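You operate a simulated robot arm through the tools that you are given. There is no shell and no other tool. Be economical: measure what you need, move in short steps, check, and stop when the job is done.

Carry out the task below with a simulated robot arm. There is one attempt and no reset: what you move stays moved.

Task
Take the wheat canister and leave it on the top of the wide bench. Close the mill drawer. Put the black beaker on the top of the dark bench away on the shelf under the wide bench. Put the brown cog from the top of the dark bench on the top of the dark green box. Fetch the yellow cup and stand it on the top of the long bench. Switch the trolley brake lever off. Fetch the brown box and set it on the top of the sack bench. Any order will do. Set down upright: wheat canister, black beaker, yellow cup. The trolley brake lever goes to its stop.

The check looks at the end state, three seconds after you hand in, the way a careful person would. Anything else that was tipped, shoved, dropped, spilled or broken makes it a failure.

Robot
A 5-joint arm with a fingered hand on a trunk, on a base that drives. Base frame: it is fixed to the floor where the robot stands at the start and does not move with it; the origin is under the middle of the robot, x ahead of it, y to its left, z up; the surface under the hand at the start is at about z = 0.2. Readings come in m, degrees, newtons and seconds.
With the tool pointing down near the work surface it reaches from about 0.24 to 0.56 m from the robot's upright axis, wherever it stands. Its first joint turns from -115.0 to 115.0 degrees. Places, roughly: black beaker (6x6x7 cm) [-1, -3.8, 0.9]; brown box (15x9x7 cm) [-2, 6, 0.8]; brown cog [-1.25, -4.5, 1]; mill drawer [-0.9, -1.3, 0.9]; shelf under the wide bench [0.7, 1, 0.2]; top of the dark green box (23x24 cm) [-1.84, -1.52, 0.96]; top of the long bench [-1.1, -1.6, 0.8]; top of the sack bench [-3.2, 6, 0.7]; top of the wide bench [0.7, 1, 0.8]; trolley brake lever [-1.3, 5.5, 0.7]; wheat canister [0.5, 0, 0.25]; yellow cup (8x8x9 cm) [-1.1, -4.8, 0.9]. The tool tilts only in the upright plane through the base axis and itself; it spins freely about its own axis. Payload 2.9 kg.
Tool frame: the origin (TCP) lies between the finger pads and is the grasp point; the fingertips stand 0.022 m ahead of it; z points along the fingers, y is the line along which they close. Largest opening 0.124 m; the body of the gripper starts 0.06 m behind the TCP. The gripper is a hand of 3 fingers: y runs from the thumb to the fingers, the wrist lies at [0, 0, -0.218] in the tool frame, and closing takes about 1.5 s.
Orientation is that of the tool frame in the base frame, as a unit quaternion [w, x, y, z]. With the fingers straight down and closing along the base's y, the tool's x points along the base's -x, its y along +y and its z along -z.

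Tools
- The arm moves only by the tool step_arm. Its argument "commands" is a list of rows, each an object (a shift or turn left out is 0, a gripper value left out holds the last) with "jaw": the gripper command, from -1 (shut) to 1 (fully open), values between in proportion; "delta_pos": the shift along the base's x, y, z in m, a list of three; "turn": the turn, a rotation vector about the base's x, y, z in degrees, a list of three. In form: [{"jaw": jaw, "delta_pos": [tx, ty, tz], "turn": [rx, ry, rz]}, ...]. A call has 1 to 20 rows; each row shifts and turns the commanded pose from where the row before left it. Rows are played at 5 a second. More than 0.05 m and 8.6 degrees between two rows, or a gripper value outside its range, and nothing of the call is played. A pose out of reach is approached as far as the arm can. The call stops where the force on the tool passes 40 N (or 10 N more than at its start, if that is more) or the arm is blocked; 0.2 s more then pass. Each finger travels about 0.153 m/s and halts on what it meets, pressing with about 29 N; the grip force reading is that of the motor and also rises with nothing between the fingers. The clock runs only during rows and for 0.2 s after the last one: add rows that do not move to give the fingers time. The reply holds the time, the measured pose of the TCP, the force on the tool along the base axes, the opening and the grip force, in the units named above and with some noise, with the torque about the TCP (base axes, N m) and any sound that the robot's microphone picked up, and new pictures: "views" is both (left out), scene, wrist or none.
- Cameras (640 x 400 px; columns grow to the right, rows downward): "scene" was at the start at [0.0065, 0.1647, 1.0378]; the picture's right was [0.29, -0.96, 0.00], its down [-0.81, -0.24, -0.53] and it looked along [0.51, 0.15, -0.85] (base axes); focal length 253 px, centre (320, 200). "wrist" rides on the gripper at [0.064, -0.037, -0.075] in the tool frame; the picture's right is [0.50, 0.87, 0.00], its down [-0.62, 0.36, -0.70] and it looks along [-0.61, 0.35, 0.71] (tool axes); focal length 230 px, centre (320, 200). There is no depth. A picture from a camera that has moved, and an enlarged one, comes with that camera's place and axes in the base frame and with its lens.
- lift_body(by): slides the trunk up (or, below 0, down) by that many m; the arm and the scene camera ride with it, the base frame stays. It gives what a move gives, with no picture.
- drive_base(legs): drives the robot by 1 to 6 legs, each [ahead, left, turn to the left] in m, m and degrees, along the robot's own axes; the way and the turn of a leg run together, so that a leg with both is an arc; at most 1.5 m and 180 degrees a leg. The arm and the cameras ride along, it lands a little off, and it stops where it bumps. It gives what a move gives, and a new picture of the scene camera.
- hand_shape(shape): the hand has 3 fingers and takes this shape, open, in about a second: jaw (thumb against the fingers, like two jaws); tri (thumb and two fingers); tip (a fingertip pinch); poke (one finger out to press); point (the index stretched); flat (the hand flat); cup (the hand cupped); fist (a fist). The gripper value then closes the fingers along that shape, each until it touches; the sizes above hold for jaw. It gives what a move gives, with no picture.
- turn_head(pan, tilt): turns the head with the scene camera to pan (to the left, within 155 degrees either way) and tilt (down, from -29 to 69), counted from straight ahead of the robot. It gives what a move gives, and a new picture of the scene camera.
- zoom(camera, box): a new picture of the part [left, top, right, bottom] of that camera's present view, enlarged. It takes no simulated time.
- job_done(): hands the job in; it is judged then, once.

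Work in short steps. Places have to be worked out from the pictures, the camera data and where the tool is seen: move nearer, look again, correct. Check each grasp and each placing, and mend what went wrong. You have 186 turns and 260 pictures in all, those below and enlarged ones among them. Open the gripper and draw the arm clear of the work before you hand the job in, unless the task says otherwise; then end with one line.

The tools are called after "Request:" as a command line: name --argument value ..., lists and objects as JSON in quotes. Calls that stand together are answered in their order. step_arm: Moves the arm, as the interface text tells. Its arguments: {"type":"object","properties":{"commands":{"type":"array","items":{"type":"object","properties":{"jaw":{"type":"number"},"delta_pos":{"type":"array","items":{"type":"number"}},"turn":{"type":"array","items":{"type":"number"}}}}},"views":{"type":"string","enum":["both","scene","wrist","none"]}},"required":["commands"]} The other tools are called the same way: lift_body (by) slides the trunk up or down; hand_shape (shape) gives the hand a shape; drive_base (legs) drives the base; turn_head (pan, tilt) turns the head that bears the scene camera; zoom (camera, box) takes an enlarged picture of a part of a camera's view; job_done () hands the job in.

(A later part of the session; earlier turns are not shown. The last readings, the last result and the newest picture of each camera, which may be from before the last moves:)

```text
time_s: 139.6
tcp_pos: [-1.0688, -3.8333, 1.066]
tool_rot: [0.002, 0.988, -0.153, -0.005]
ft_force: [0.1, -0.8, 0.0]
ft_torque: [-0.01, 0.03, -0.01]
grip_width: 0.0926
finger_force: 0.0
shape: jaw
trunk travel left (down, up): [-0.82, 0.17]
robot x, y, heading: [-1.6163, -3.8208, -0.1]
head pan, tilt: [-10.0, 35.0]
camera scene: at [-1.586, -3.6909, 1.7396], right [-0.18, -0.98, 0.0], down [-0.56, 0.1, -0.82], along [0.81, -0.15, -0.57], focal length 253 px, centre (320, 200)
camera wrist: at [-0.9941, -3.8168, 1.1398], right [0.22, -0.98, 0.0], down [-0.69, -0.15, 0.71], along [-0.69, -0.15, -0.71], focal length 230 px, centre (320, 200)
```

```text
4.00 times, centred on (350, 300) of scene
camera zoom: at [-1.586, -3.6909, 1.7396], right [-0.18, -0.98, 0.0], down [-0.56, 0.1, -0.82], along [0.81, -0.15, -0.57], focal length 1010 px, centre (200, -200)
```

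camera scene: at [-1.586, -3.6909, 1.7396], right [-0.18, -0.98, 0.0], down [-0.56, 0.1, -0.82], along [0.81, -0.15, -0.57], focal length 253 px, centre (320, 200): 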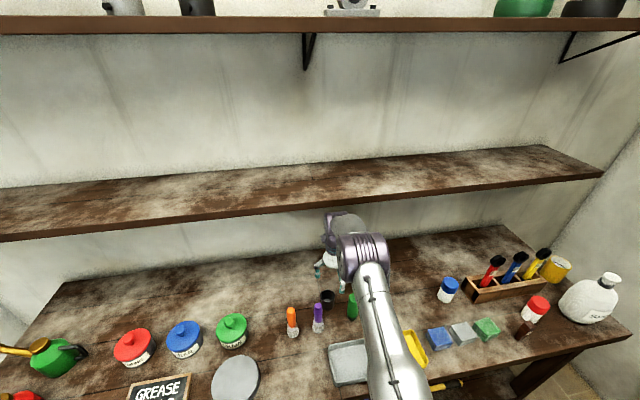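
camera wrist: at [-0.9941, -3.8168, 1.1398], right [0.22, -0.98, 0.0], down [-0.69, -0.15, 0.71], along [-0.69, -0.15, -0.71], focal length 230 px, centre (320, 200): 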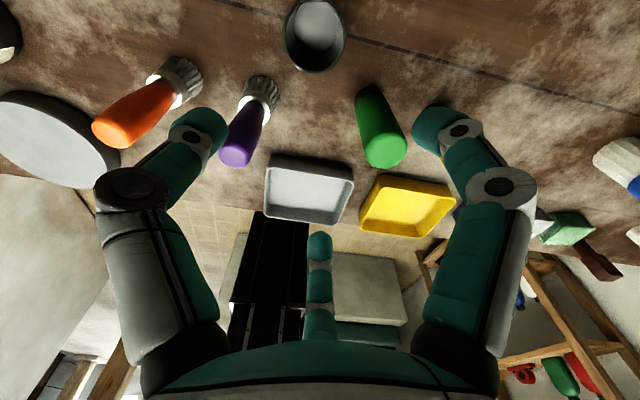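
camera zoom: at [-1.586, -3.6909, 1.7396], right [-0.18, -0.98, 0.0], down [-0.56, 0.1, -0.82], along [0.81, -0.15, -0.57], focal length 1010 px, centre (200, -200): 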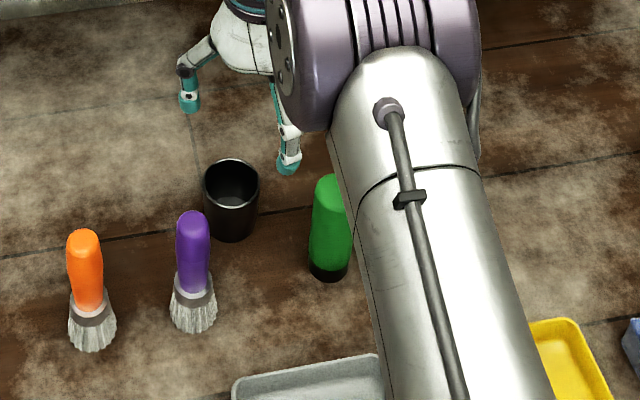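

The beaker is at (-1.037, -3.821) in the wrist view too. I drive 4 cm more, centre over it and begin to descend.

Request:
drive_base --legs '[[0.04, 0, 0]]'

Request:
step_arm --commands '[{"delta_pos": [-0.004, 0.012, -0.02]}, {"delta_pos": [0, 0, -0.03]}, {"delta_pos": [0, 0, -0.02]}, {}]' --views "wrist"

Request:
zoom --camera "scene" --box '[270, 230, 430, 330]'

```text
time_s: 140.5
tcp_pos: [-1.0283, -3.8313, 1.0678]
tool_rot: [0.0, 0.988, -0.152, -0.003]
ft_force: [-0.6, -0.5, -0.1]
ft_torque: [0.0, 0.0, -0.02]
grip_width: 0.0926
finger_force: 0.0
shape: jaw
trunk travel left (down, up): [-0.82, 0.17]
robot x, y, heading: [-1.5721, -3.8229, -0.1]
head pan, tilt: [-10.0, 35.0]
camera scene: at [-1.5485, -3.6911, 1.7397], right [-0.18, -0.98, 0.0], down [-0.56, 0.1, -0.82], along [0.81, -0.15, -0.57], focal length 253 px, centre (320, 200)
```

scene: 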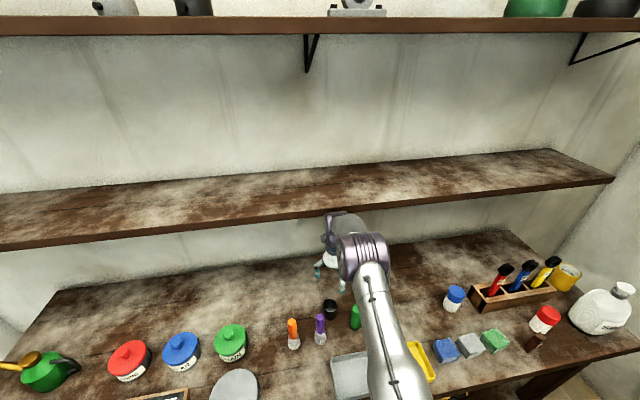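

```text
time_s: 141.5
tcp_pos: [-1.0329, -3.821, 0.9956]
tool_rot: [-0.001, 0.988, -0.153, -0.004]
ft_force: [-0.3, 0.5, -0.5]
ft_torque: [-0.02, 0.02, 0.04]
grip_width: 0.0927
finger_force: 0.0
shape: jaw
trunk travel left (down, up): [-0.82, 0.17]
robot x, y, heading: [-1.5717, -3.8237, -0.2]
head pan, tilt: [-10.0, 35.0]
camera wrist: at [-0.9593, -3.8053, 1.0694], right [0.22, -0.98, 0.0], down [-0.69, -0.15, 0.71], along [-0.69, -0.15, -0.71], focal length 230 px, centre (320, 200)
```

wrist: 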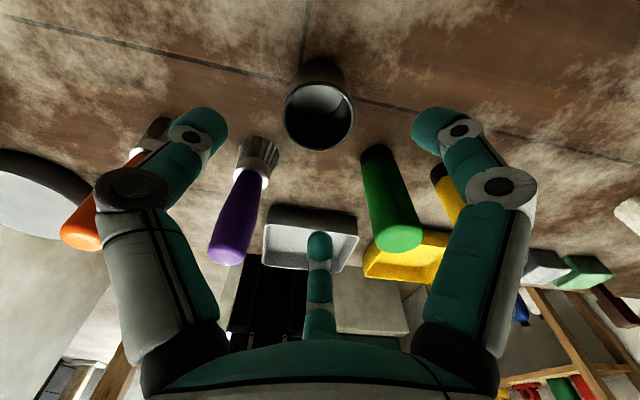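

```text
4.00 times, centred on (350, 280) of scene
camera zoom: at [-1.5471, -3.6911, 1.7396], right [-0.18, -0.98, 0.0], down [-0.56, 0.1, -0.82], along [0.81, -0.15, -0.57], focal length 1010 px, centre (200, -120)
```

zoom: 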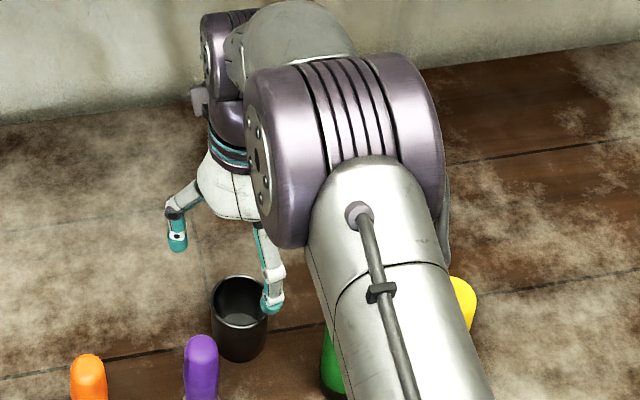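

Centred. I descend in stages.

Request:
step_arm --commands '[{"delta_pos": [0.002, 0.001, -0.025]}, {"delta_pos": [0, 0, -0.025]}, {}]' --views "wrist"

Request:
zoom --camera "scene" --box '[270, 250, 430, 350]'

```text
time_s: 142.3
tcp_pos: [-1.0305, -3.8205, 0.9439]
tool_rot: [0.001, 0.988, -0.152, -0.004]
ft_force: [0.0, 0.1, -0.1]
ft_torque: [-0.01, 0.04, 0.05]
grip_width: 0.0928
finger_force: 0.2
shape: jaw
trunk travel left (down, up): [-0.82, 0.17]
robot x, y, heading: [-1.5728, -3.8223, -0.3]
head pan, tilt: [-10.0, 35.0]
camera wrist: at [-0.9573, -3.8043, 1.0185], right [0.22, -0.98, 0.0], down [-0.69, -0.15, 0.71], along [-0.69, -0.15, -0.71], focal length 230 px, centre (320, 200)
```

wrist: 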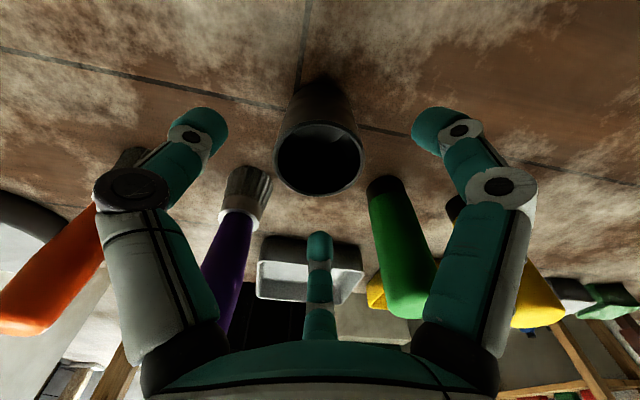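

```text
4.00 times, centred on (350, 300) of scene
camera zoom: at [-1.5466, -3.6911, 1.7396], right [-0.18, -0.98, 0.0], down [-0.56, 0.1, -0.82], along [0.81, -0.15, -0.57], focal length 1010 px, centre (200, -200)
```

zoom: 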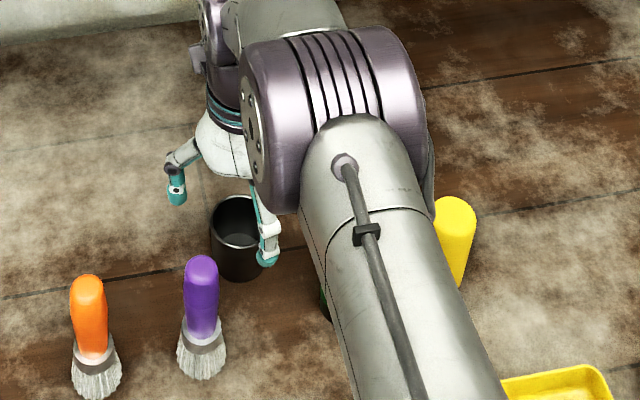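

Request:
step_arm --commands '[{"delta_pos": [0.005, 0.001, -0.02]}, {"delta_pos": [0, 0, -0.02]}, {}]' --views "wrist"

```text
time_s: 143.1
tcp_pos: [-1.0268, -3.8197, 0.9068]
tool_rot: [0.001, 0.988, -0.152, -0.005]
ft_force: [1.0, -0.1, -0.8]
ft_torque: [0.03, 0.01, 0.02]
grip_width: 0.0924
finger_force: 0.1
shape: jaw
trunk travel left (down, up): [-0.82, 0.17]
robot x, y, heading: [-1.5767, -3.8193, -0.3]
head pan, tilt: [-10.0, 35.0]
camera wrist: at [-0.9527, -3.8034, 0.9805], right [0.22, -0.98, 0.0], down [-0.69, -0.15, 0.71], along [-0.69, -0.15, -0.71], focal length 230 px, centre (320, 200)
```

wrist: 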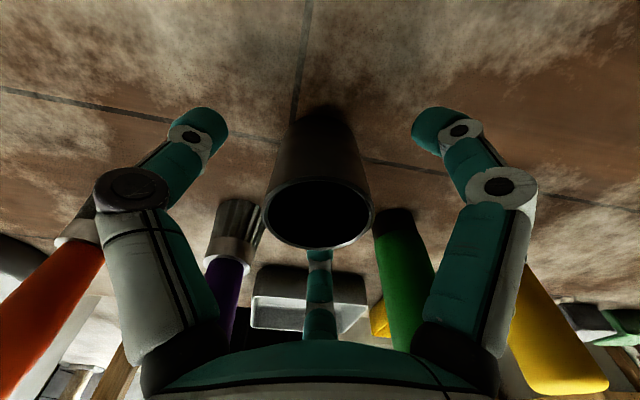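

The beaker is between the fingers and brush and marker are clear. I close.

Request:
step_arm --commands '[{"jaw": 0.2}, {"jaw": 0}, {"jaw": -0.3}, {"jaw": -0.6}, {}, {}]' --views "wrist"

```text
time_s: 144.5
tcp_pos: [-1.0263, -3.8203, 0.9071]
tool_rot: [0.001, 0.988, -0.152, -0.004]
ft_force: [-0.1, -0.2, 0.0]
ft_torque: [0.0, 0.0, 0.0]
grip_width: 0.0431
finger_force: 29.5
shape: jaw
trunk travel left (down, up): [-0.82, 0.17]
robot x, y, heading: [-1.573, -3.8207, -0.4]
head pan, tilt: [-10.0, 35.0]
camera wrist: at [-0.9525, -3.8034, 0.9805], right [0.22, -0.98, 0.0], down [-0.69, -0.15, 0.71], along [-0.69, -0.15, -0.71], focal length 230 px, centre (320, 200)
```

wrist: 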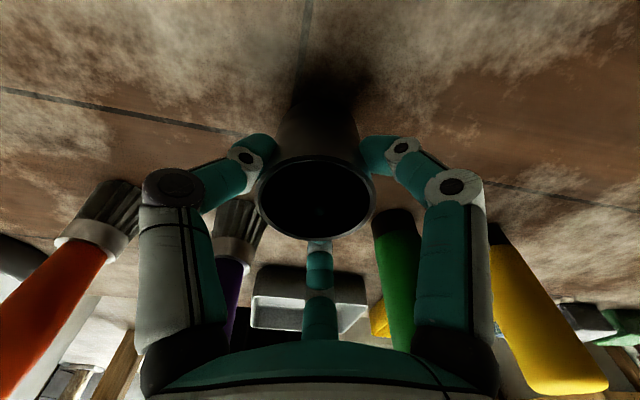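

Held firmly (43 mm). I lift straight up to clear the brushes and drive back.

Request:
step_arm --commands '[{"delta_pos": [0, 0, 0.03]}, {"delta_pos": [0, 0, 0.04]}, {"delta_pos": [0, 0, 0.04]}, {"delta_pos": [-0.005, 0, 0.04]}, {"delta_pos": [-0.01, 0, 0.035]}, {}]' --views "wrist"

Request:
drive_base --legs '[[-0.35, 0, 0]]'

```text
time_s: 145.9
tcp_pos: [-1.0389, -3.8197, 1.0897]
tool_rot: [0.0, 0.988, -0.152, -0.006]
ft_force: [0.4, 0.7, -0.9]
ft_torque: [-0.05, 0.01, 0.01]
grip_width: 0.0433
finger_force: 29.4
shape: jaw
trunk travel left (down, up): [-0.82, 0.17]
robot x, y, heading: [-1.5745, -3.8187, -0.3]
head pan, tilt: [-10.0, 35.0]
camera wrist: at [-0.9655, -3.8035, 1.1632], right [0.22, -0.98, 0.0], down [-0.69, -0.15, 0.71], along [-0.69, -0.15, -0.71], focal length 230 px, centre (320, 200)
```

wrist: 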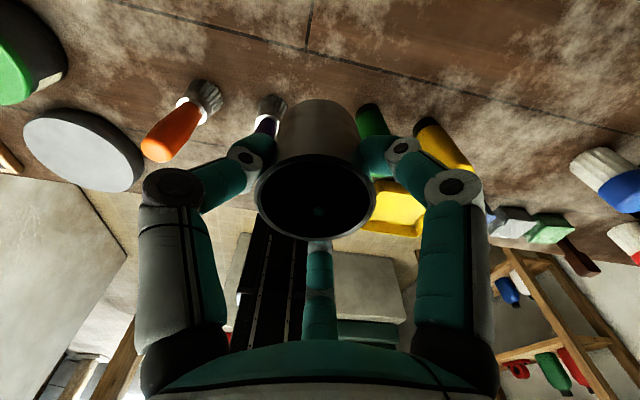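

```text
time_s: 148.1
tcp_pos: [-1.3869, -3.8176, 1.0899]
tool_rot: [0.001, 0.989, -0.151, -0.004]
ft_force: [1.1, -0.2, -1.1]
ft_torque: [0.02, 0.01, 0.03]
grip_width: 0.0431
finger_force: 29.4
shape: jaw
trunk travel left (down, up): [-0.82, 0.17]
robot x, y, heading: [-1.9223, -3.8176, -0.4]
head pan, tilt: [-10.0, 35.0]
camera scene: at [-1.8945, -3.6895, 1.7396], right [-0.18, -0.98, 0.0], down [-0.56, 0.1, -0.82], along [0.81, -0.15, -0.57], focal length 253 px, centre (320, 200)
```

scene: 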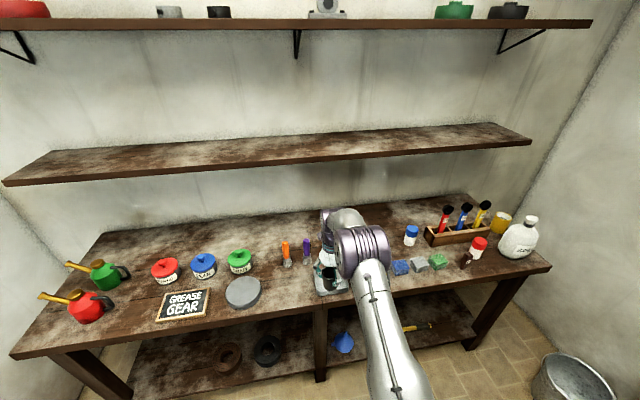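

Everything on the bench still stands. I pull the beaker in closer and drive the same way back, keeping heading 0 and strafing.

Request:
step_arm --commands '[{"delta_pos": [-0.045, 0, 0]}, {"delta_pos": [-0.045, 0, 0], "turn": [0, 0, -6]}, {"delta_pos": [-0.045, 0, 0], "turn": [0, 0, -7]}, {}]' --views "none"

Request:
drive_base --legs '[[-0.15, 0.9, 0], [-1.5, 0.3, 0], [-0.55, 0.1, 0]]'

```text
time_s: 149.1
tcp_pos: [-1.5225, -3.8167, 1.0922]
tool_rot: [0.002, 0.965, -0.263, -0.005]
ft_force: [-0.5, -1.0, -0.8]
ft_torque: [0.01, -0.01, 0.02]
grip_width: 0.0431
finger_force: 29.0
shape: jaw
trunk travel left (down, up): [-0.82, 0.17]
robot x, y, heading: [-1.9199, -3.8156, -0.2]
head pan, tilt: [-10.0, 35.0]
```

```text
refused: leg 2 is longer than a leg can be; nothing moved
```

Request:
drive_base --legs '[[-0.15, 0.9, 0], [-1.4, 0.3, 0], [-0.6, 0.1, 0]]'

```text
time_s: 158.9
tcp_pos: [-2.7438, -2.7609, 1.0938]
tool_rot: [0.001, 0.946, -0.323, -0.004]
ft_force: [-0.1, 0.0, -1.2]
ft_torque: [0.0, -0.01, 0.01]
grip_width: 0.0432
finger_force: 29.3
shape: jaw
trunk travel left (down, up): [-0.82, 0.17]
robot x, y, heading: [-3.136, -2.7116, -7.5]
head pan, tilt: [-10.0, 35.0]
stopped in leg 2: the robot was blocked; the commanded pose is now the measured one
camera scene: at [-3.0991, -2.5859, 1.7398], right [-0.3, -0.95, 0.0], down [-0.54, 0.17, -0.82], along [0.78, -0.25, -0.57], focal length 253 px, centre (320, 200)
```

scene: 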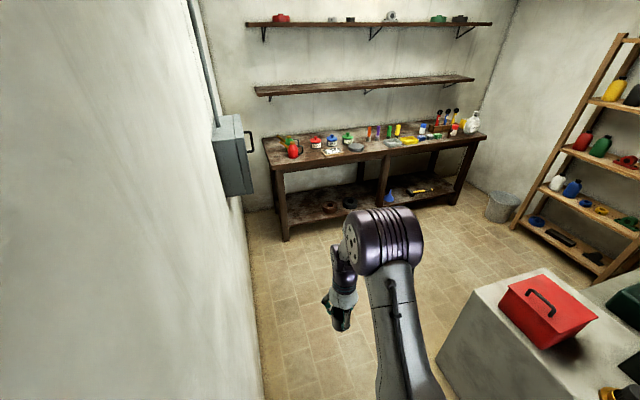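

I grazed the wall on the left (its face is near y=-2.45). The beaker is still held. I move right, straighten up, and continue back.

Request:
drive_base --legs '[[0.05, -0.22, 0], [0, 0, 7], [-0.95, 0, 0]]'

Request:
turn_head --pan 85 --tilt 25

```text
time_s: 165.7
tcp_pos: [-3.6633, -2.9263, 1.0919]
tool_rot: [0.001, 0.965, -0.261, -0.005]
ft_force: [0.0, 0.2, -1.3]
ft_torque: [-0.01, -0.01, 0.02]
grip_width: 0.0432
finger_force: 29.5
shape: jaw
trunk travel left (down, up): [-0.82, 0.17]
robot x, y, heading: [-4.0622, -2.9275, 0.1]
head pan, tilt: [-10.0, 35.0]
camera scene: at [-4.0368, -2.7991, 1.7396], right [-0.17, -0.98, 0.0], down [-0.56, 0.1, -0.82], along [0.81, -0.14, -0.57], focal length 253 px, centre (320, 200)
```

scene: 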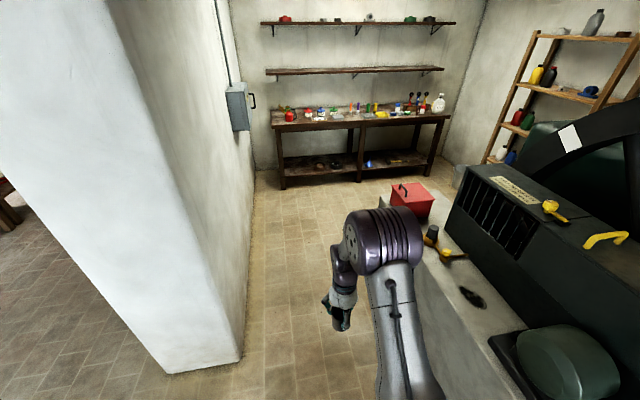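

```text
time_s: 167.4
tcp_pos: [-3.6645, -2.9268, 1.0919]
tool_rot: [0.002, 0.965, -0.261, -0.005]
ft_force: [0.4, 0.2, -2.3]
ft_torque: [0.02, 0.01, -0.01]
grip_width: 0.0433
finger_force: 29.0
shape: jaw
trunk travel left (down, up): [-0.82, 0.17]
robot x, y, heading: [-4.0625, -2.9276, -0.1]
head pan, tilt: [85.0, 25.0]
camera scene: at [-4.1154, -2.6919, 1.7554], right [1.0, -0.09, 0.0], down [-0.04, -0.42, -0.91], along [0.08, 0.9, -0.42], focal length 253 px, centre (320, 200)
```

scene: 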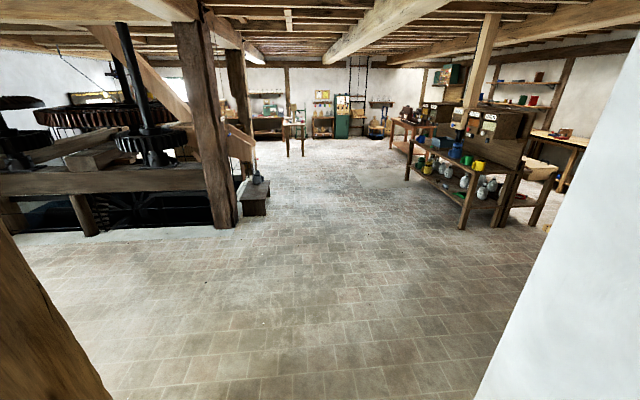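

The way is open. I strafe left into the main aisle and drive forward to the wide bench.

Request:
drive_base --legs '[[0, 1.1, 0], [0.1, 1.1, 0], [1.4, 0.05, 0], [1.4, 0, 0], [0.6, 0, 0]]'

Request:
turn_head --pan 20 --tilt 40

```text
time_s: 194.6
tcp_pos: [-0.1136, -0.7274, 1.0928]
tool_rot: [0.002, 0.965, -0.264, -0.005]
ft_force: [0.0, -0.5, -1.4]
ft_torque: [0.01, -0.04, -0.01]
grip_width: 0.0431
finger_force: 29.2
shape: jaw
trunk travel left (down, up): [-0.82, 0.17]
robot x, y, heading: [-0.5129, -0.7269, -0.3]
head pan, tilt: [85.0, 25.0]
camera scene: at [-0.5633, -0.4905, 1.7554], right [1.0, -0.09, 0.0], down [-0.04, -0.42, -0.91], along [0.09, 0.9, -0.42], focal length 253 px, centre (320, 200)
```

scene: 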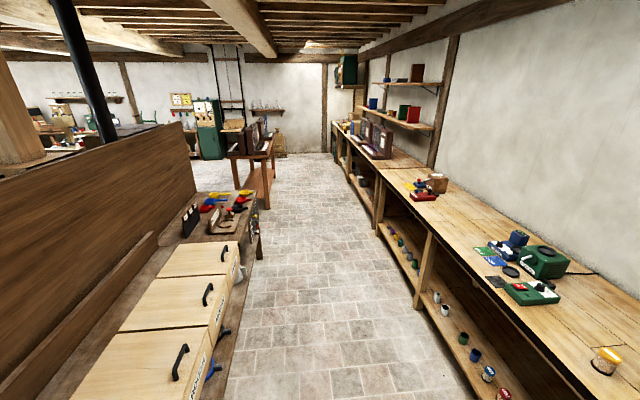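

```text
time_s: 195.9
tcp_pos: [-0.1131, -0.7284, 1.0916]
tool_rot: [0.002, 0.964, -0.265, -0.005]
ft_force: [-0.1, 0.3, -1.3]
ft_torque: [0.01, -0.01, -0.03]
grip_width: 0.0432
finger_force: 29.0
shape: jaw
trunk travel left (down, up): [-0.82, 0.17]
robot x, y, heading: [-0.5121, -0.7248, -0.4]
head pan, tilt: [20.0, 40.0]
camera scene: at [-0.4919, -0.5537, 1.732], right [0.34, -0.94, 0.0], down [-0.61, -0.22, -0.77], along [0.72, 0.26, -0.64], focal length 253 px, centre (320, 200)
```

scene: 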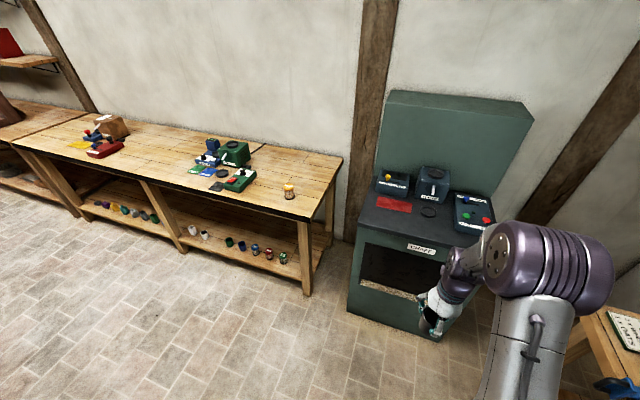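

I strafe left in front of the shelf gap (y≈0.64) and lower the trunk by 0.65.

Request:
drive_base --legs '[[0, 1.36, 0]]'

Request:
lift_body --by -0.4

Request:
lift_body --by -0.22

Request:
turn_head --pan 0 --tilt 45

```text
time_s: 202.8
tcp_pos: [-0.0949, 0.6414, 1.0922]
tool_rot: [0.001, 0.963, -0.269, -0.005]
ft_force: [0.6, -0.2, -1.2]
ft_torque: [0.01, 0.04, 0.0]
grip_width: 0.0435
finger_force: 29.2
shape: jaw
trunk travel left (down, up): [-0.82, 0.17]
robot x, y, heading: [-0.4959, 0.645, -1.0]
head pan, tilt: [20.0, 40.0]
camera scene: at [-0.4721, 0.8194, 1.732], right [0.32, -0.95, 0.0], down [-0.61, -0.21, -0.77], along [0.72, 0.25, -0.64], focal length 253 px, centre (320, 200)
```

scene: 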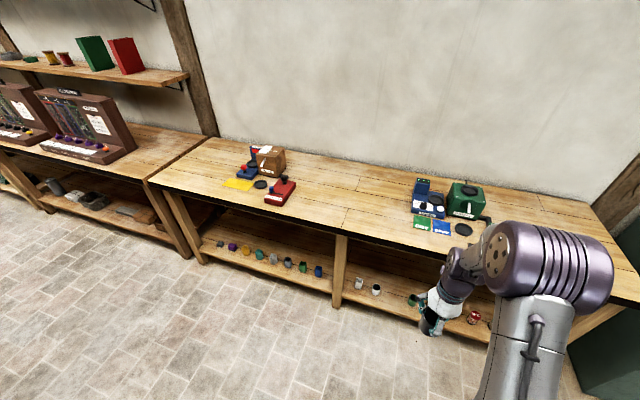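

```text
time_s: 206.6
tcp_pos: [-0.0962, 0.6413, 0.6911]
tool_rot: [0.001, 0.963, -0.269, -0.005]
ft_force: [0.6, 0.2, -1.1]
ft_torque: [0.0, 0.01, 0.0]
grip_width: 0.0433
finger_force: 28.5
shape: jaw
trunk travel left (down, up): [-0.42, 0.57]
robot x, y, heading: [-0.4935, 0.6481, -1.0]
head pan, tilt: [20.0, 40.0]
```

```text
time_s: 209.0
tcp_pos: [-0.0966, 0.6415, 0.4721]
tool_rot: [0.002, 0.963, -0.27, -0.005]
ft_force: [-0.7, 0.0, -1.2]
ft_torque: [-0.01, 0.02, 0.0]
grip_width: 0.0431
finger_force: 28.4
shape: jaw
trunk travel left (down, up): [-0.2, 0.79]
robot x, y, heading: [-0.4951, 0.6415, -1.3]
head pan, tilt: [20.0, 40.0]
```

```text
time_s: 209.8
tcp_pos: [-0.0956, 0.6418, 0.4726]
tool_rot: [0.001, 0.963, -0.27, -0.004]
ft_force: [-0.7, 0.4, -1.2]
ft_torque: [0.04, 0.01, -0.01]
grip_width: 0.0433
finger_force: 28.8
shape: jaw
trunk travel left (down, up): [-0.2, 0.79]
robot x, y, heading: [-0.4988, 0.6436, -1.2]
head pan, tilt: [0.0, 45.0]
camera scene: at [-0.4713, 0.7903, 1.1048], right [-0.02, -1.0, 0.0], down [-0.71, 0.01, -0.71], along [0.71, -0.01, -0.71], focal length 253 px, centre (320, 200)
```

scene: 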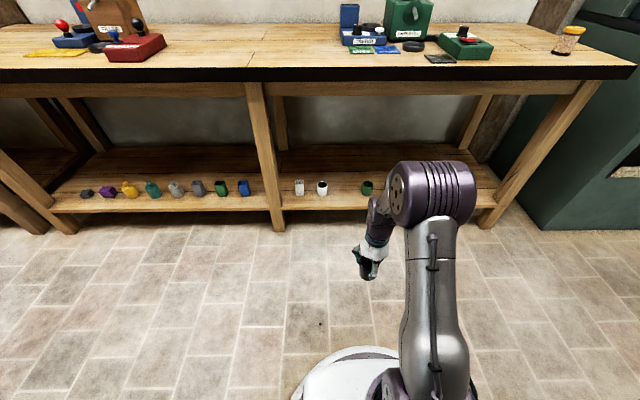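

Gap centre is y≈0.65 between the white cup (0.767) and the green cup (0.534). I stretch the arm low here in the open first, so that it can slide in under the bench top horizontally.

Request:
step_arm --commands '[{"delta_pos": [0.03, 0, -0.04]}, {"delta_pos": [0.035, 0, -0.04]}, {"delta_pos": [0.035, 0, -0.04]}, {"delta_pos": [0.03, 0, -0.04]}, {"delta_pos": [0.0, 0, -0.012]}, {}]' --views "none"

Request:
drive_base --legs '[[0.2, 0.01, 1]]'

Request:
turn_head --pan 0 --tilt 55

```text
refused: row 2 steps farther than a row can; nothing moved
```

```text
time_s: 211.4
tcp_pos: [0.1061, 0.6559, 0.4724]
tool_rot: [0.002, 0.965, -0.261, -0.005]
ft_force: [0.2, -1.0, -1.5]
ft_torque: [0.0, -0.01, 0.0]
grip_width: 0.043
finger_force: 29.4
shape: jaw
trunk travel left (down, up): [-0.2, 0.79]
robot x, y, heading: [-0.2934, 0.6558, 0.0]
head pan, tilt: [0.0, 45.0]
camera scene: at [-0.2717, 0.7986, 1.1048], right [0.0, -1.0, 0.0], down [-0.71, 0.0, -0.71], along [0.71, 0.0, -0.71], focal length 253 px, centre (320, 200)
```

scene: 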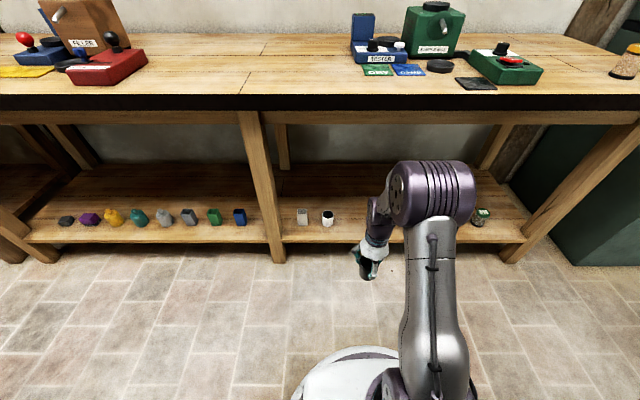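

```text
time_s: 212.1
tcp_pos: [0.1062, 0.6555, 0.4719]
tool_rot: [0.001, 0.965, -0.261, -0.006]
ft_force: [-0.7, 0.3, -1.6]
ft_torque: [0.01, 0.01, 0.01]
grip_width: 0.0433
finger_force: 28.7
shape: jaw
trunk travel left (down, up): [-0.2, 0.79]
robot x, y, heading: [-0.2934, 0.6525, -0.1]
head pan, tilt: [0.0, 55.0]
camera scene: at [-0.2808, 0.7986, 1.0914], right [0.0, -1.0, 0.0], down [-0.82, 0.0, -0.57], along [0.57, 0.0, -0.82], focal length 253 px, centre (320, 200)
```

scene: 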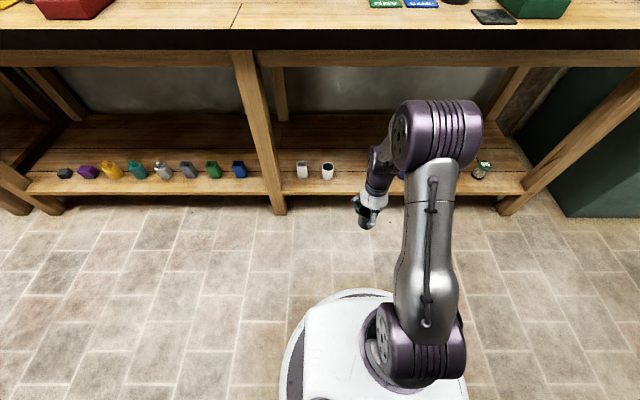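

The rows were just over the limit; I stretch with smaller steps.

Request:
step_arm --commands '[{"delta_pos": [0.025, 0, -0.04]}, {"delta_pos": [0.03, 0, -0.038]}, {"delta_pos": [0.03, 0, -0.038]}, {"delta_pos": [0.03, 0, -0.038]}, {"delta_pos": [0.018, 0, -0.02]}, {}]' --views "both"

```text
time_s: 213.5
tcp_pos: [0.2381, 0.6579, 0.299]
tool_rot: [0.001, 0.965, -0.261, -0.004]
ft_force: [-0.5, -0.2, -1.4]
ft_torque: [0.01, -0.01, 0.0]
grip_width: 0.0431
finger_force: 29.6
shape: jaw
trunk travel left (down, up): [-0.2, 0.79]
robot x, y, heading: [-0.2937, 0.6523, -0.3]
head pan, tilt: [0.0, 55.0]
camera scene: at [-0.2807, 0.7986, 1.0914], right [0.0, -1.0, 0.0], down [-0.82, 0.0, -0.57], along [0.57, 0.0, -0.82], focal length 253 px, centre (320, 200)
camera wrist: at [0.3133, 0.6578, 0.3727], right [0.0, -1.0, 0.0], down [-0.71, 0.0, 0.71], along [-0.71, 0.0, -0.71], focal length 230 px, centre (320, 200)
```

scene: 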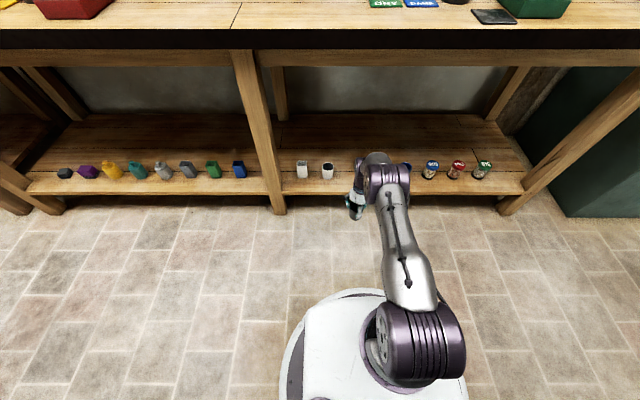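
wrist: 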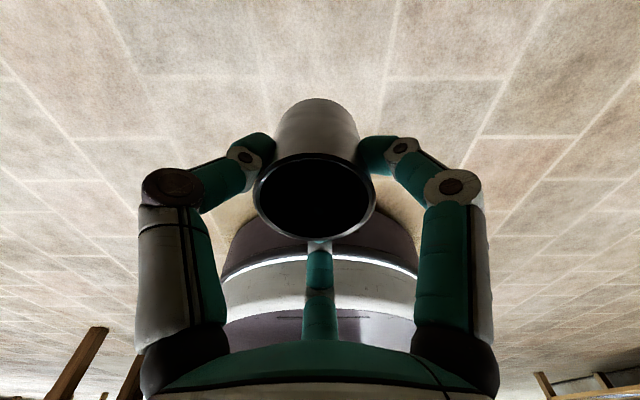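

The arm is low and stretched; I drive straight in by 0.19 and look.

Request:
drive_base --legs '[[0.19, -0.005, 0.3]]'

Request:
step_arm --commands '[{}]' --views "wrist"

Request:
zoom --camera "scene" --box '[270, 100, 470, 225]'

```text
time_s: 215.1
tcp_pos: [0.4309, 0.6547, 0.2991]
tool_rot: [0.001, 0.966, -0.26, -0.003]
ft_force: [0.2, 0.8, -1.2]
ft_torque: [0.01, -0.01, -0.04]
grip_width: 0.0431
finger_force: 29.4
shape: jaw
trunk travel left (down, up): [-0.2, 0.79]
robot x, y, heading: [-0.1012, 0.6469, 0.5]
head pan, tilt: [0.0, 55.0]
camera scene: at [-0.0882, 0.7937, 1.0914], right [0.0, -1.0, 0.0], down [-0.82, 0.0, -0.57], along [0.57, 0.0, -0.82], focal length 253 px, centre (320, 200)
```

scene: 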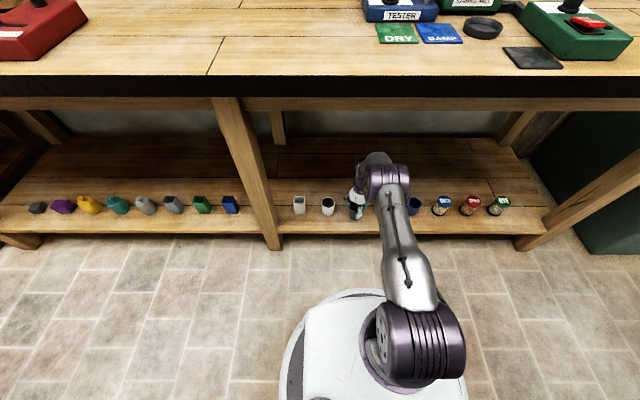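

```text
time_s: 215.5
tcp_pos: [0.4306, 0.6544, 0.2982]
tool_rot: [0.002, 0.966, -0.259, -0.005]
ft_force: [0.5, 0.0, -1.2]
ft_torque: [0.02, 0.01, -0.01]
grip_width: 0.0433
finger_force: 28.8
shape: jaw
trunk travel left (down, up): [-0.2, 0.79]
robot x, y, heading: [-0.1017, 0.6484, 0.2]
head pan, tilt: [0.0, 55.0]
camera wrist: at [0.5064, 0.6547, 0.3731], right [0.0, -1.0, 0.0], down [-0.71, 0.0, 0.71], along [-0.71, 0.0, -0.71], focal length 230 px, centre (320, 200)
```

wrist: 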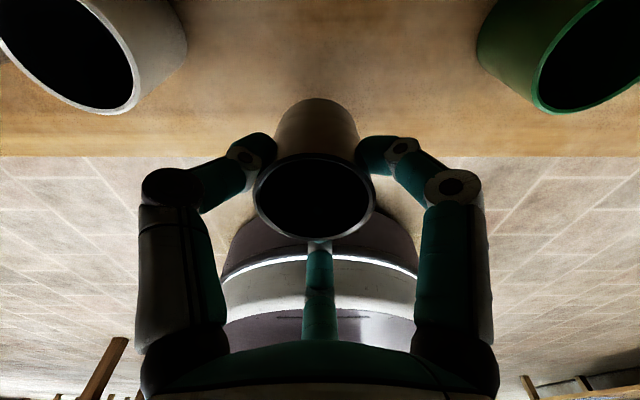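

```text
3.20 times, centred on (370, 162) of scene
camera zoom: at [-0.0881, 0.7937, 1.0914], right [0.0, -1.0, 0.0], down [-0.82, 0.0, -0.57], along [0.57, 0.0, -0.82], focal length 808 px, centre (160, 320)
```

zoom: 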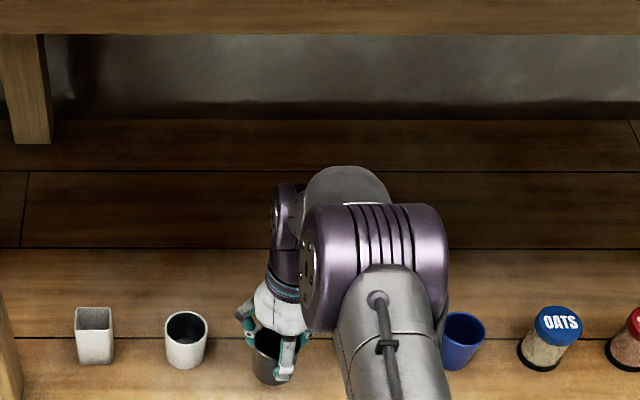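

Only ~1 cm behind the shelf edge, so I drive 3.5 cm further, then lower.

Request:
drive_base --legs '[[0.037, -0.003, 0]]'

Request:
step_arm --commands '[{"delta_pos": [0, 0, -0.015]}, {"delta_pos": [0, 0, -0.012]}, {}]' --views "wrist"

```text
time_s: 216.4
tcp_pos: [0.4682, 0.6522, 0.2992]
tool_rot: [0.001, 0.966, -0.259, -0.004]
ft_force: [0.5, 0.2, -1.0]
ft_torque: [-0.02, -0.02, -0.01]
grip_width: 0.0433
finger_force: 29.0
shape: jaw
trunk travel left (down, up): [-0.2, 0.79]
robot x, y, heading: [-0.0607, 0.646, 0.2]
head pan, tilt: [0.0, 55.0]
camera scene: at [-0.0513, 0.7908, 1.0913], right [0.0, -1.0, 0.0], down [-0.82, 0.0, -0.57], along [0.57, 0.0, -0.82], focal length 253 px, centre (320, 200)
```

scene: 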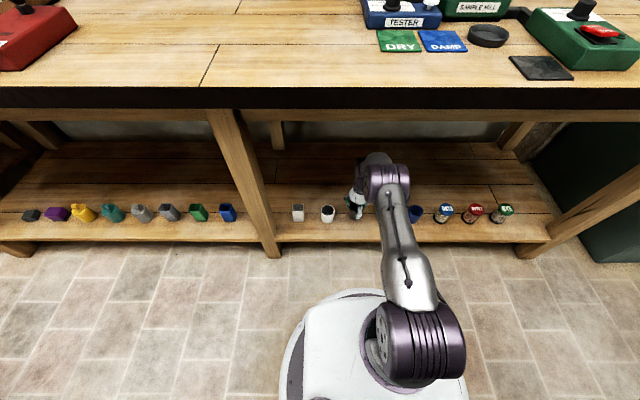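

```text
time_s: 217.2
tcp_pos: [0.4686, 0.6515, 0.2718]
tool_rot: [0.002, 0.966, -0.259, -0.005]
ft_force: [-0.8, 0.9, -1.0]
ft_torque: [-0.02, -0.01, 0.02]
grip_width: 0.0436
finger_force: 29.3
shape: jaw
trunk travel left (down, up): [-0.2, 0.79]
robot x, y, heading: [-0.0634, 0.6475, 0.3]
head pan, tilt: [0.0, 55.0]
camera wrist: at [0.543, 0.6522, 0.3465], right [0.0, -1.0, 0.0], down [-0.71, 0.0, 0.71], along [-0.71, 0.0, -0.71], focal length 230 px, centre (320, 200)
```

wrist: 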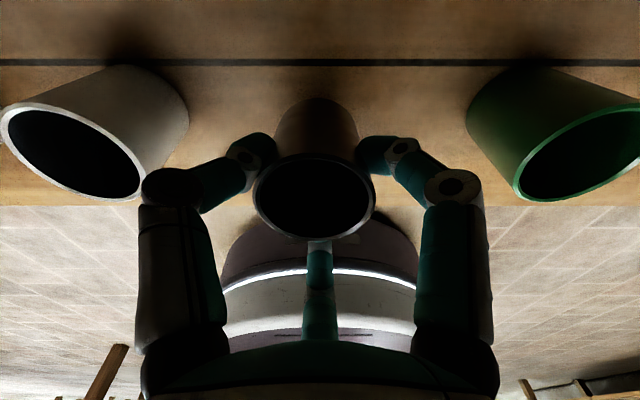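

The neighbour's rim is close to the left knuckle, so I'll open only a little. Lowering further in small steps.

Request:
step_arm --commands '[{"delta_pos": [0, -0.002, -0.008]}, {}]' --views "none"

Request:
step_arm --commands '[{"delta_pos": [0, 0, -0.004]}, {}]' --views "none"

```text
time_s: 217.8
tcp_pos: [0.4679, 0.6506, 0.2648]
tool_rot: [0.002, 0.966, -0.259, -0.004]
ft_force: [0.4, 0.7, -2.2]
ft_torque: [0.0, -0.04, -0.01]
grip_width: 0.0433
finger_force: 28.1
shape: jaw
trunk travel left (down, up): [-0.2, 0.79]
robot x, y, heading: [-0.064, 0.6487, -0.1]
head pan, tilt: [0.0, 55.0]
```

```text
time_s: 218.4
tcp_pos: [0.4683, 0.6509, 0.261]
tool_rot: [0.002, 0.966, -0.259, -0.005]
ft_force: [0.2, -0.6, -1.5]
ft_torque: [-0.01, 0.01, 0.0]
grip_width: 0.0432
finger_force: 29.1
shape: jaw
trunk travel left (down, up): [-0.2, 0.79]
robot x, y, heading: [-0.0601, 0.6475, -0.1]
head pan, tilt: [0.0, 55.0]
```

Request:
step_arm --commands '[{"delta_pos": [0, 0, -0.004]}, {}]' --views "none"

```text
time_s: 219.0
tcp_pos: [0.4684, 0.6504, 0.2568]
tool_rot: [0.001, 0.966, -0.258, -0.005]
ft_force: [0.6, 0.5, -1.8]
ft_torque: [0.0, -0.01, -0.02]
grip_width: 0.0431
finger_force: 29.0
shape: jaw
trunk travel left (down, up): [-0.2, 0.79]
robot x, y, heading: [-0.0635, 0.6458, -0.1]
head pan, tilt: [0.0, 55.0]
```

No contact yet; a few mm more.

Request:
step_arm --commands '[{"delta_pos": [0, 0, -0.004]}, {}]' --views "wrist"

```text
time_s: 219.6
tcp_pos: [0.4687, 0.6499, 0.2549]
tool_rot: [0.001, 0.966, -0.258, -0.003]
ft_force: [-3.4, -0.5, 15.6]
ft_torque: [0.21, -0.08, 0.0]
grip_width: 0.0435
finger_force: 29.5
shape: jaw
trunk travel left (down, up): [-0.2, 0.79]
robot x, y, heading: [-0.0648, 0.6469, 0.1]
head pan, tilt: [0.0, 55.0]
camera wrist: at [0.5433, 0.6494, 0.3289], right [0.0, -1.0, 0.0], down [-0.71, 0.0, 0.71], along [-0.71, 0.0, -0.71], focal length 230 px, centre (320, 200)
```

wrist: 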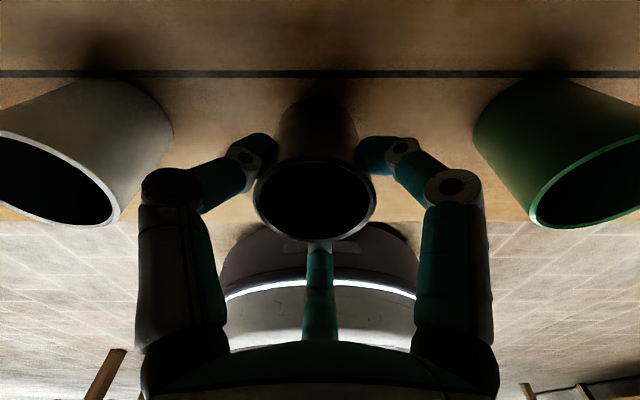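

Contact at 0.255. I open just slightly and check.

Request:
step_arm --commands '[{"delta_pos": [0, 0, 0.002], "jaw": -0.3}, {"jaw": -0.15}, {"jaw": 0.0}, {}, {}]' --views "wrist"

```text
time_s: 220.8
tcp_pos: [0.467, 0.6507, 0.2548]
tool_rot: [0.001, 0.966, -0.259, -0.005]
ft_force: [0.3, -0.3, -0.6]
ft_torque: [0.03, 0.0, 0.03]
grip_width: 0.0615
finger_force: 0.1
shape: jaw
trunk travel left (down, up): [-0.2, 0.79]
robot x, y, heading: [-0.0658, 0.644, -0.2]
head pan, tilt: [0.0, 55.0]
camera wrist: at [0.5432, 0.65, 0.329], right [0.0, -1.0, 0.0], down [-0.71, 0.0, 0.71], along [-0.71, 0.0, -0.71], focal length 230 px, centre (320, 200)
```

wrist: 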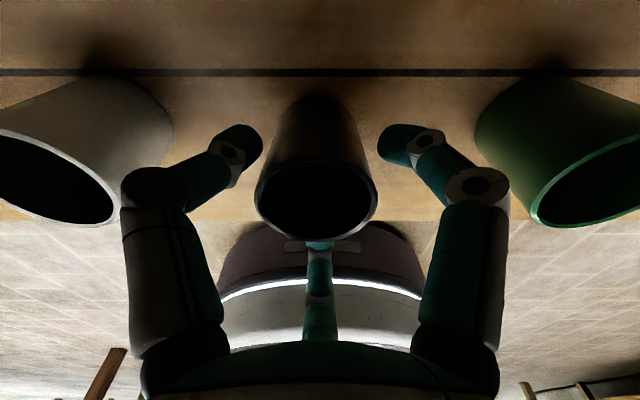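

It's free. I rise 9 cm straight up and drive back out.

Request:
step_arm --commands '[{"delta_pos": [0, 0, 0.02]}, {"delta_pos": [0, 0, 0.03]}, {"delta_pos": [0, 0, 0.03]}, {"delta_pos": [0, 0, 0.015]}, {}]' --views "none"

Request:
drive_base --legs '[[-0.4, 0, 0]]'

Request:
zoom --camera "scene" --box '[240, 80, 480, 230]'

```text
time_s: 222.0
tcp_pos: [0.4685, 0.6504, 0.3487]
tool_rot: [0.002, 0.966, -0.259, -0.005]
ft_force: [0.7, 0.0, 0.3]
ft_torque: [-0.02, 0.02, 0.02]
grip_width: 0.0614
finger_force: 0.1
shape: jaw
trunk travel left (down, up): [-0.2, 0.79]
robot x, y, heading: [-0.0644, 0.6461, 0.2]
head pan, tilt: [0.0, 55.0]
```

```text
time_s: 224.5
tcp_pos: [0.0634, 0.6474, 0.3503]
tool_rot: [0.001, 0.965, -0.262, -0.004]
ft_force: [0.1, -0.2, 0.1]
ft_torque: [0.0, -0.03, 0.0]
grip_width: 0.0614
finger_force: 0.0
shape: jaw
trunk travel left (down, up): [-0.2, 0.79]
robot x, y, heading: [-0.471, 0.6435, -0.2]
head pan, tilt: [0.0, 55.0]
camera scene: at [-0.4545, 0.791, 1.0914], right [0.0, -1.0, 0.0], down [-0.82, 0.0, -0.57], along [0.57, 0.0, -0.82], focal length 253 px, centre (320, 200)
```

scene: 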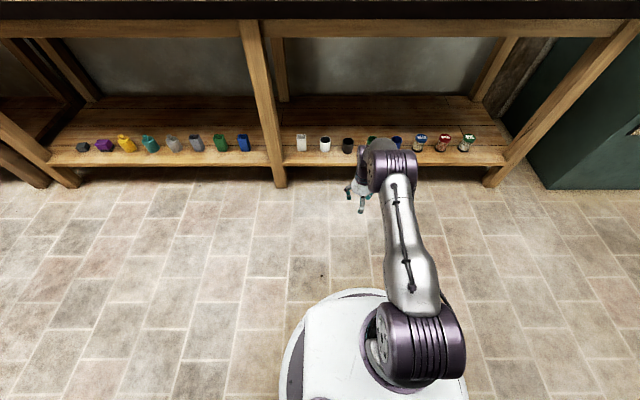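

```text
2.67 times, centred on (360, 155) of scene
camera zoom: at [-0.4545, 0.791, 1.0914], right [0.0, -1.0, 0.0], down [-0.82, 0.0, -0.57], along [0.57, 0.0, -0.82], focal length 674 px, centre (213, 320)
```

zoom: 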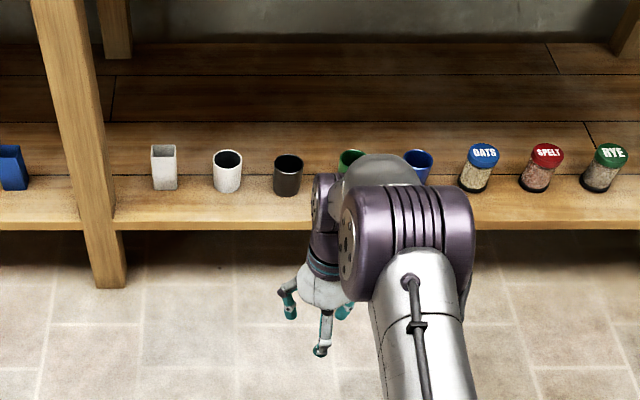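

The beaker stands upright in the row. Next the brake lever and brown box in the north (+y). I raise the trunk and look that way.

Request:
lift_body --by 0.4

Request:
turn_head --pan 95 --tilt 15

```text
time_s: 228.3
tcp_pos: [0.0633, 0.647, 0.7494]
tool_rot: [0.001, 0.965, -0.262, -0.005]
ft_force: [0.1, 0.4, 0.4]
ft_torque: [0.04, -0.02, 0.0]
grip_width: 0.0618
finger_force: 0.1
shape: jaw
trunk travel left (down, up): [-0.6, 0.39]
robot x, y, heading: [-0.4628, 0.6455, -0.4]
head pan, tilt: [0.0, 55.0]
```

```text
time_s: 230.0
tcp_pos: [0.0646, 0.6489, 0.7495]
tool_rot: [0.001, 0.965, -0.262, -0.004]
ft_force: [-0.8, 0.5, 0.1]
ft_torque: [-0.03, 0.01, 0.02]
grip_width: 0.0614
finger_force: 0.1
shape: jaw
trunk travel left (down, up): [-0.6, 0.39]
robot x, y, heading: [-0.4641, 0.6401, -0.2]
head pan, tilt: [95.0, 15.0]
camera scene: at [-0.5344, 0.8844, 1.5516], right [1.0, 0.08, 0.0], down [0.02, -0.26, -0.97], along [-0.08, 0.96, -0.26], focal length 253 px, centre (320, 200)
```

scene: 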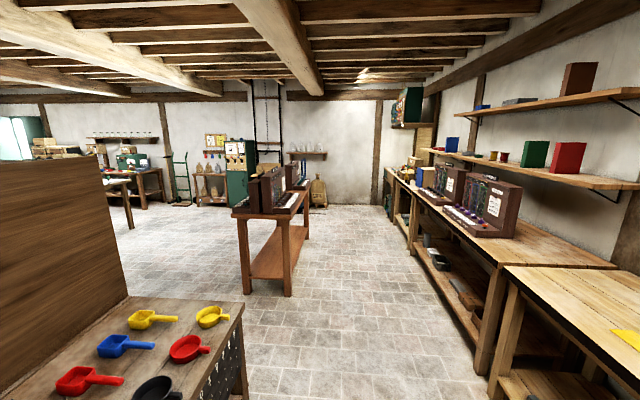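

The aisle at x≈-0.4 is clear up to y≈5, past the middle table (x -1.5..-1.0, y 3..4.4). I tuck the arm, turn to +y and drive.

Request:
step_arm --commands '[{"delta_pos": [-0.045, 0, 0.0]}, {"delta_pos": [-0.045, 0, 0]}, {"delta_pos": [-0.04, 0, 0]}, {}]' --views "none"

Request:
drive_base --legs '[[0, 0, 90], [1.4, -0.06, 0], [1.4, 0, 0], [1.0, 0, 0]]'

Request:
turn_head --pan 40 --tilt 25

```text
time_s: 231.0
tcp_pos: [-0.0659, 0.6469, 0.7487]
tool_rot: [0.002, 0.965, -0.262, -0.004]
ft_force: [-0.6, -0.4, -0.1]
ft_torque: [0.01, 0.0, -0.01]
grip_width: 0.0616
finger_force: 0.1
shape: jaw
trunk travel left (down, up): [-0.6, 0.39]
robot x, y, heading: [-0.4712, 0.647, -0.2]
head pan, tilt: [95.0, 15.0]
```

```text
time_s: 253.2
tcp_pos: [-0.2363, 4.85, 0.7488]
tool_rot: [0.004, 0.882, 0.472, -0.003]
ft_force: [0.0, -0.1, -0.4]
ft_torque: [0.02, -0.02, 0.03]
grip_width: 0.0616
finger_force: 0.0
shape: jaw
trunk travel left (down, up): [-0.6, 0.39]
robot x, y, heading: [-0.2589, 4.4505, 86.5]
head pan, tilt: [95.0, 15.0]
camera scene: at [-0.4995, 4.3956, 1.5516], right [-0.03, 1.0, 0.0], down [0.26, 0.01, -0.97], along [-0.97, -0.02, -0.26], focal length 253 px, centre (320, 200)
```

scene: 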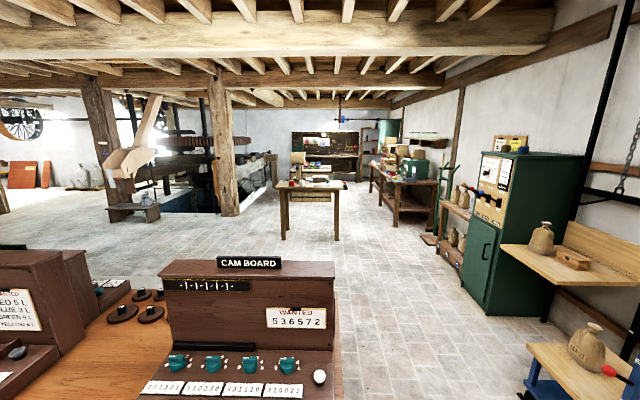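

```text
time_s: 254.4
tcp_pos: [-0.2356, 4.8488, 0.7478]
tool_rot: [0.004, 0.882, 0.472, -0.003]
ft_force: [0.5, -1.1, 0.0]
ft_torque: [0.01, 0.01, 0.03]
grip_width: 0.0617
finger_force: 0.1
shape: jaw
trunk travel left (down, up): [-0.6, 0.39]
robot x, y, heading: [-0.2599, 4.4464, 86.6]
head pan, tilt: [40.0, 25.0]
camera scene: at [-0.4609, 4.4716, 1.5354], right [0.8, 0.59, 0.0], down [0.25, -0.34, -0.91], along [-0.54, 0.73, -0.42], focal length 253 px, centre (320, 200)
```

scene: 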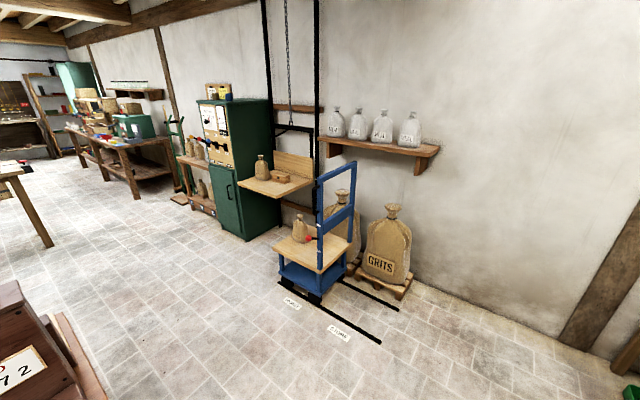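

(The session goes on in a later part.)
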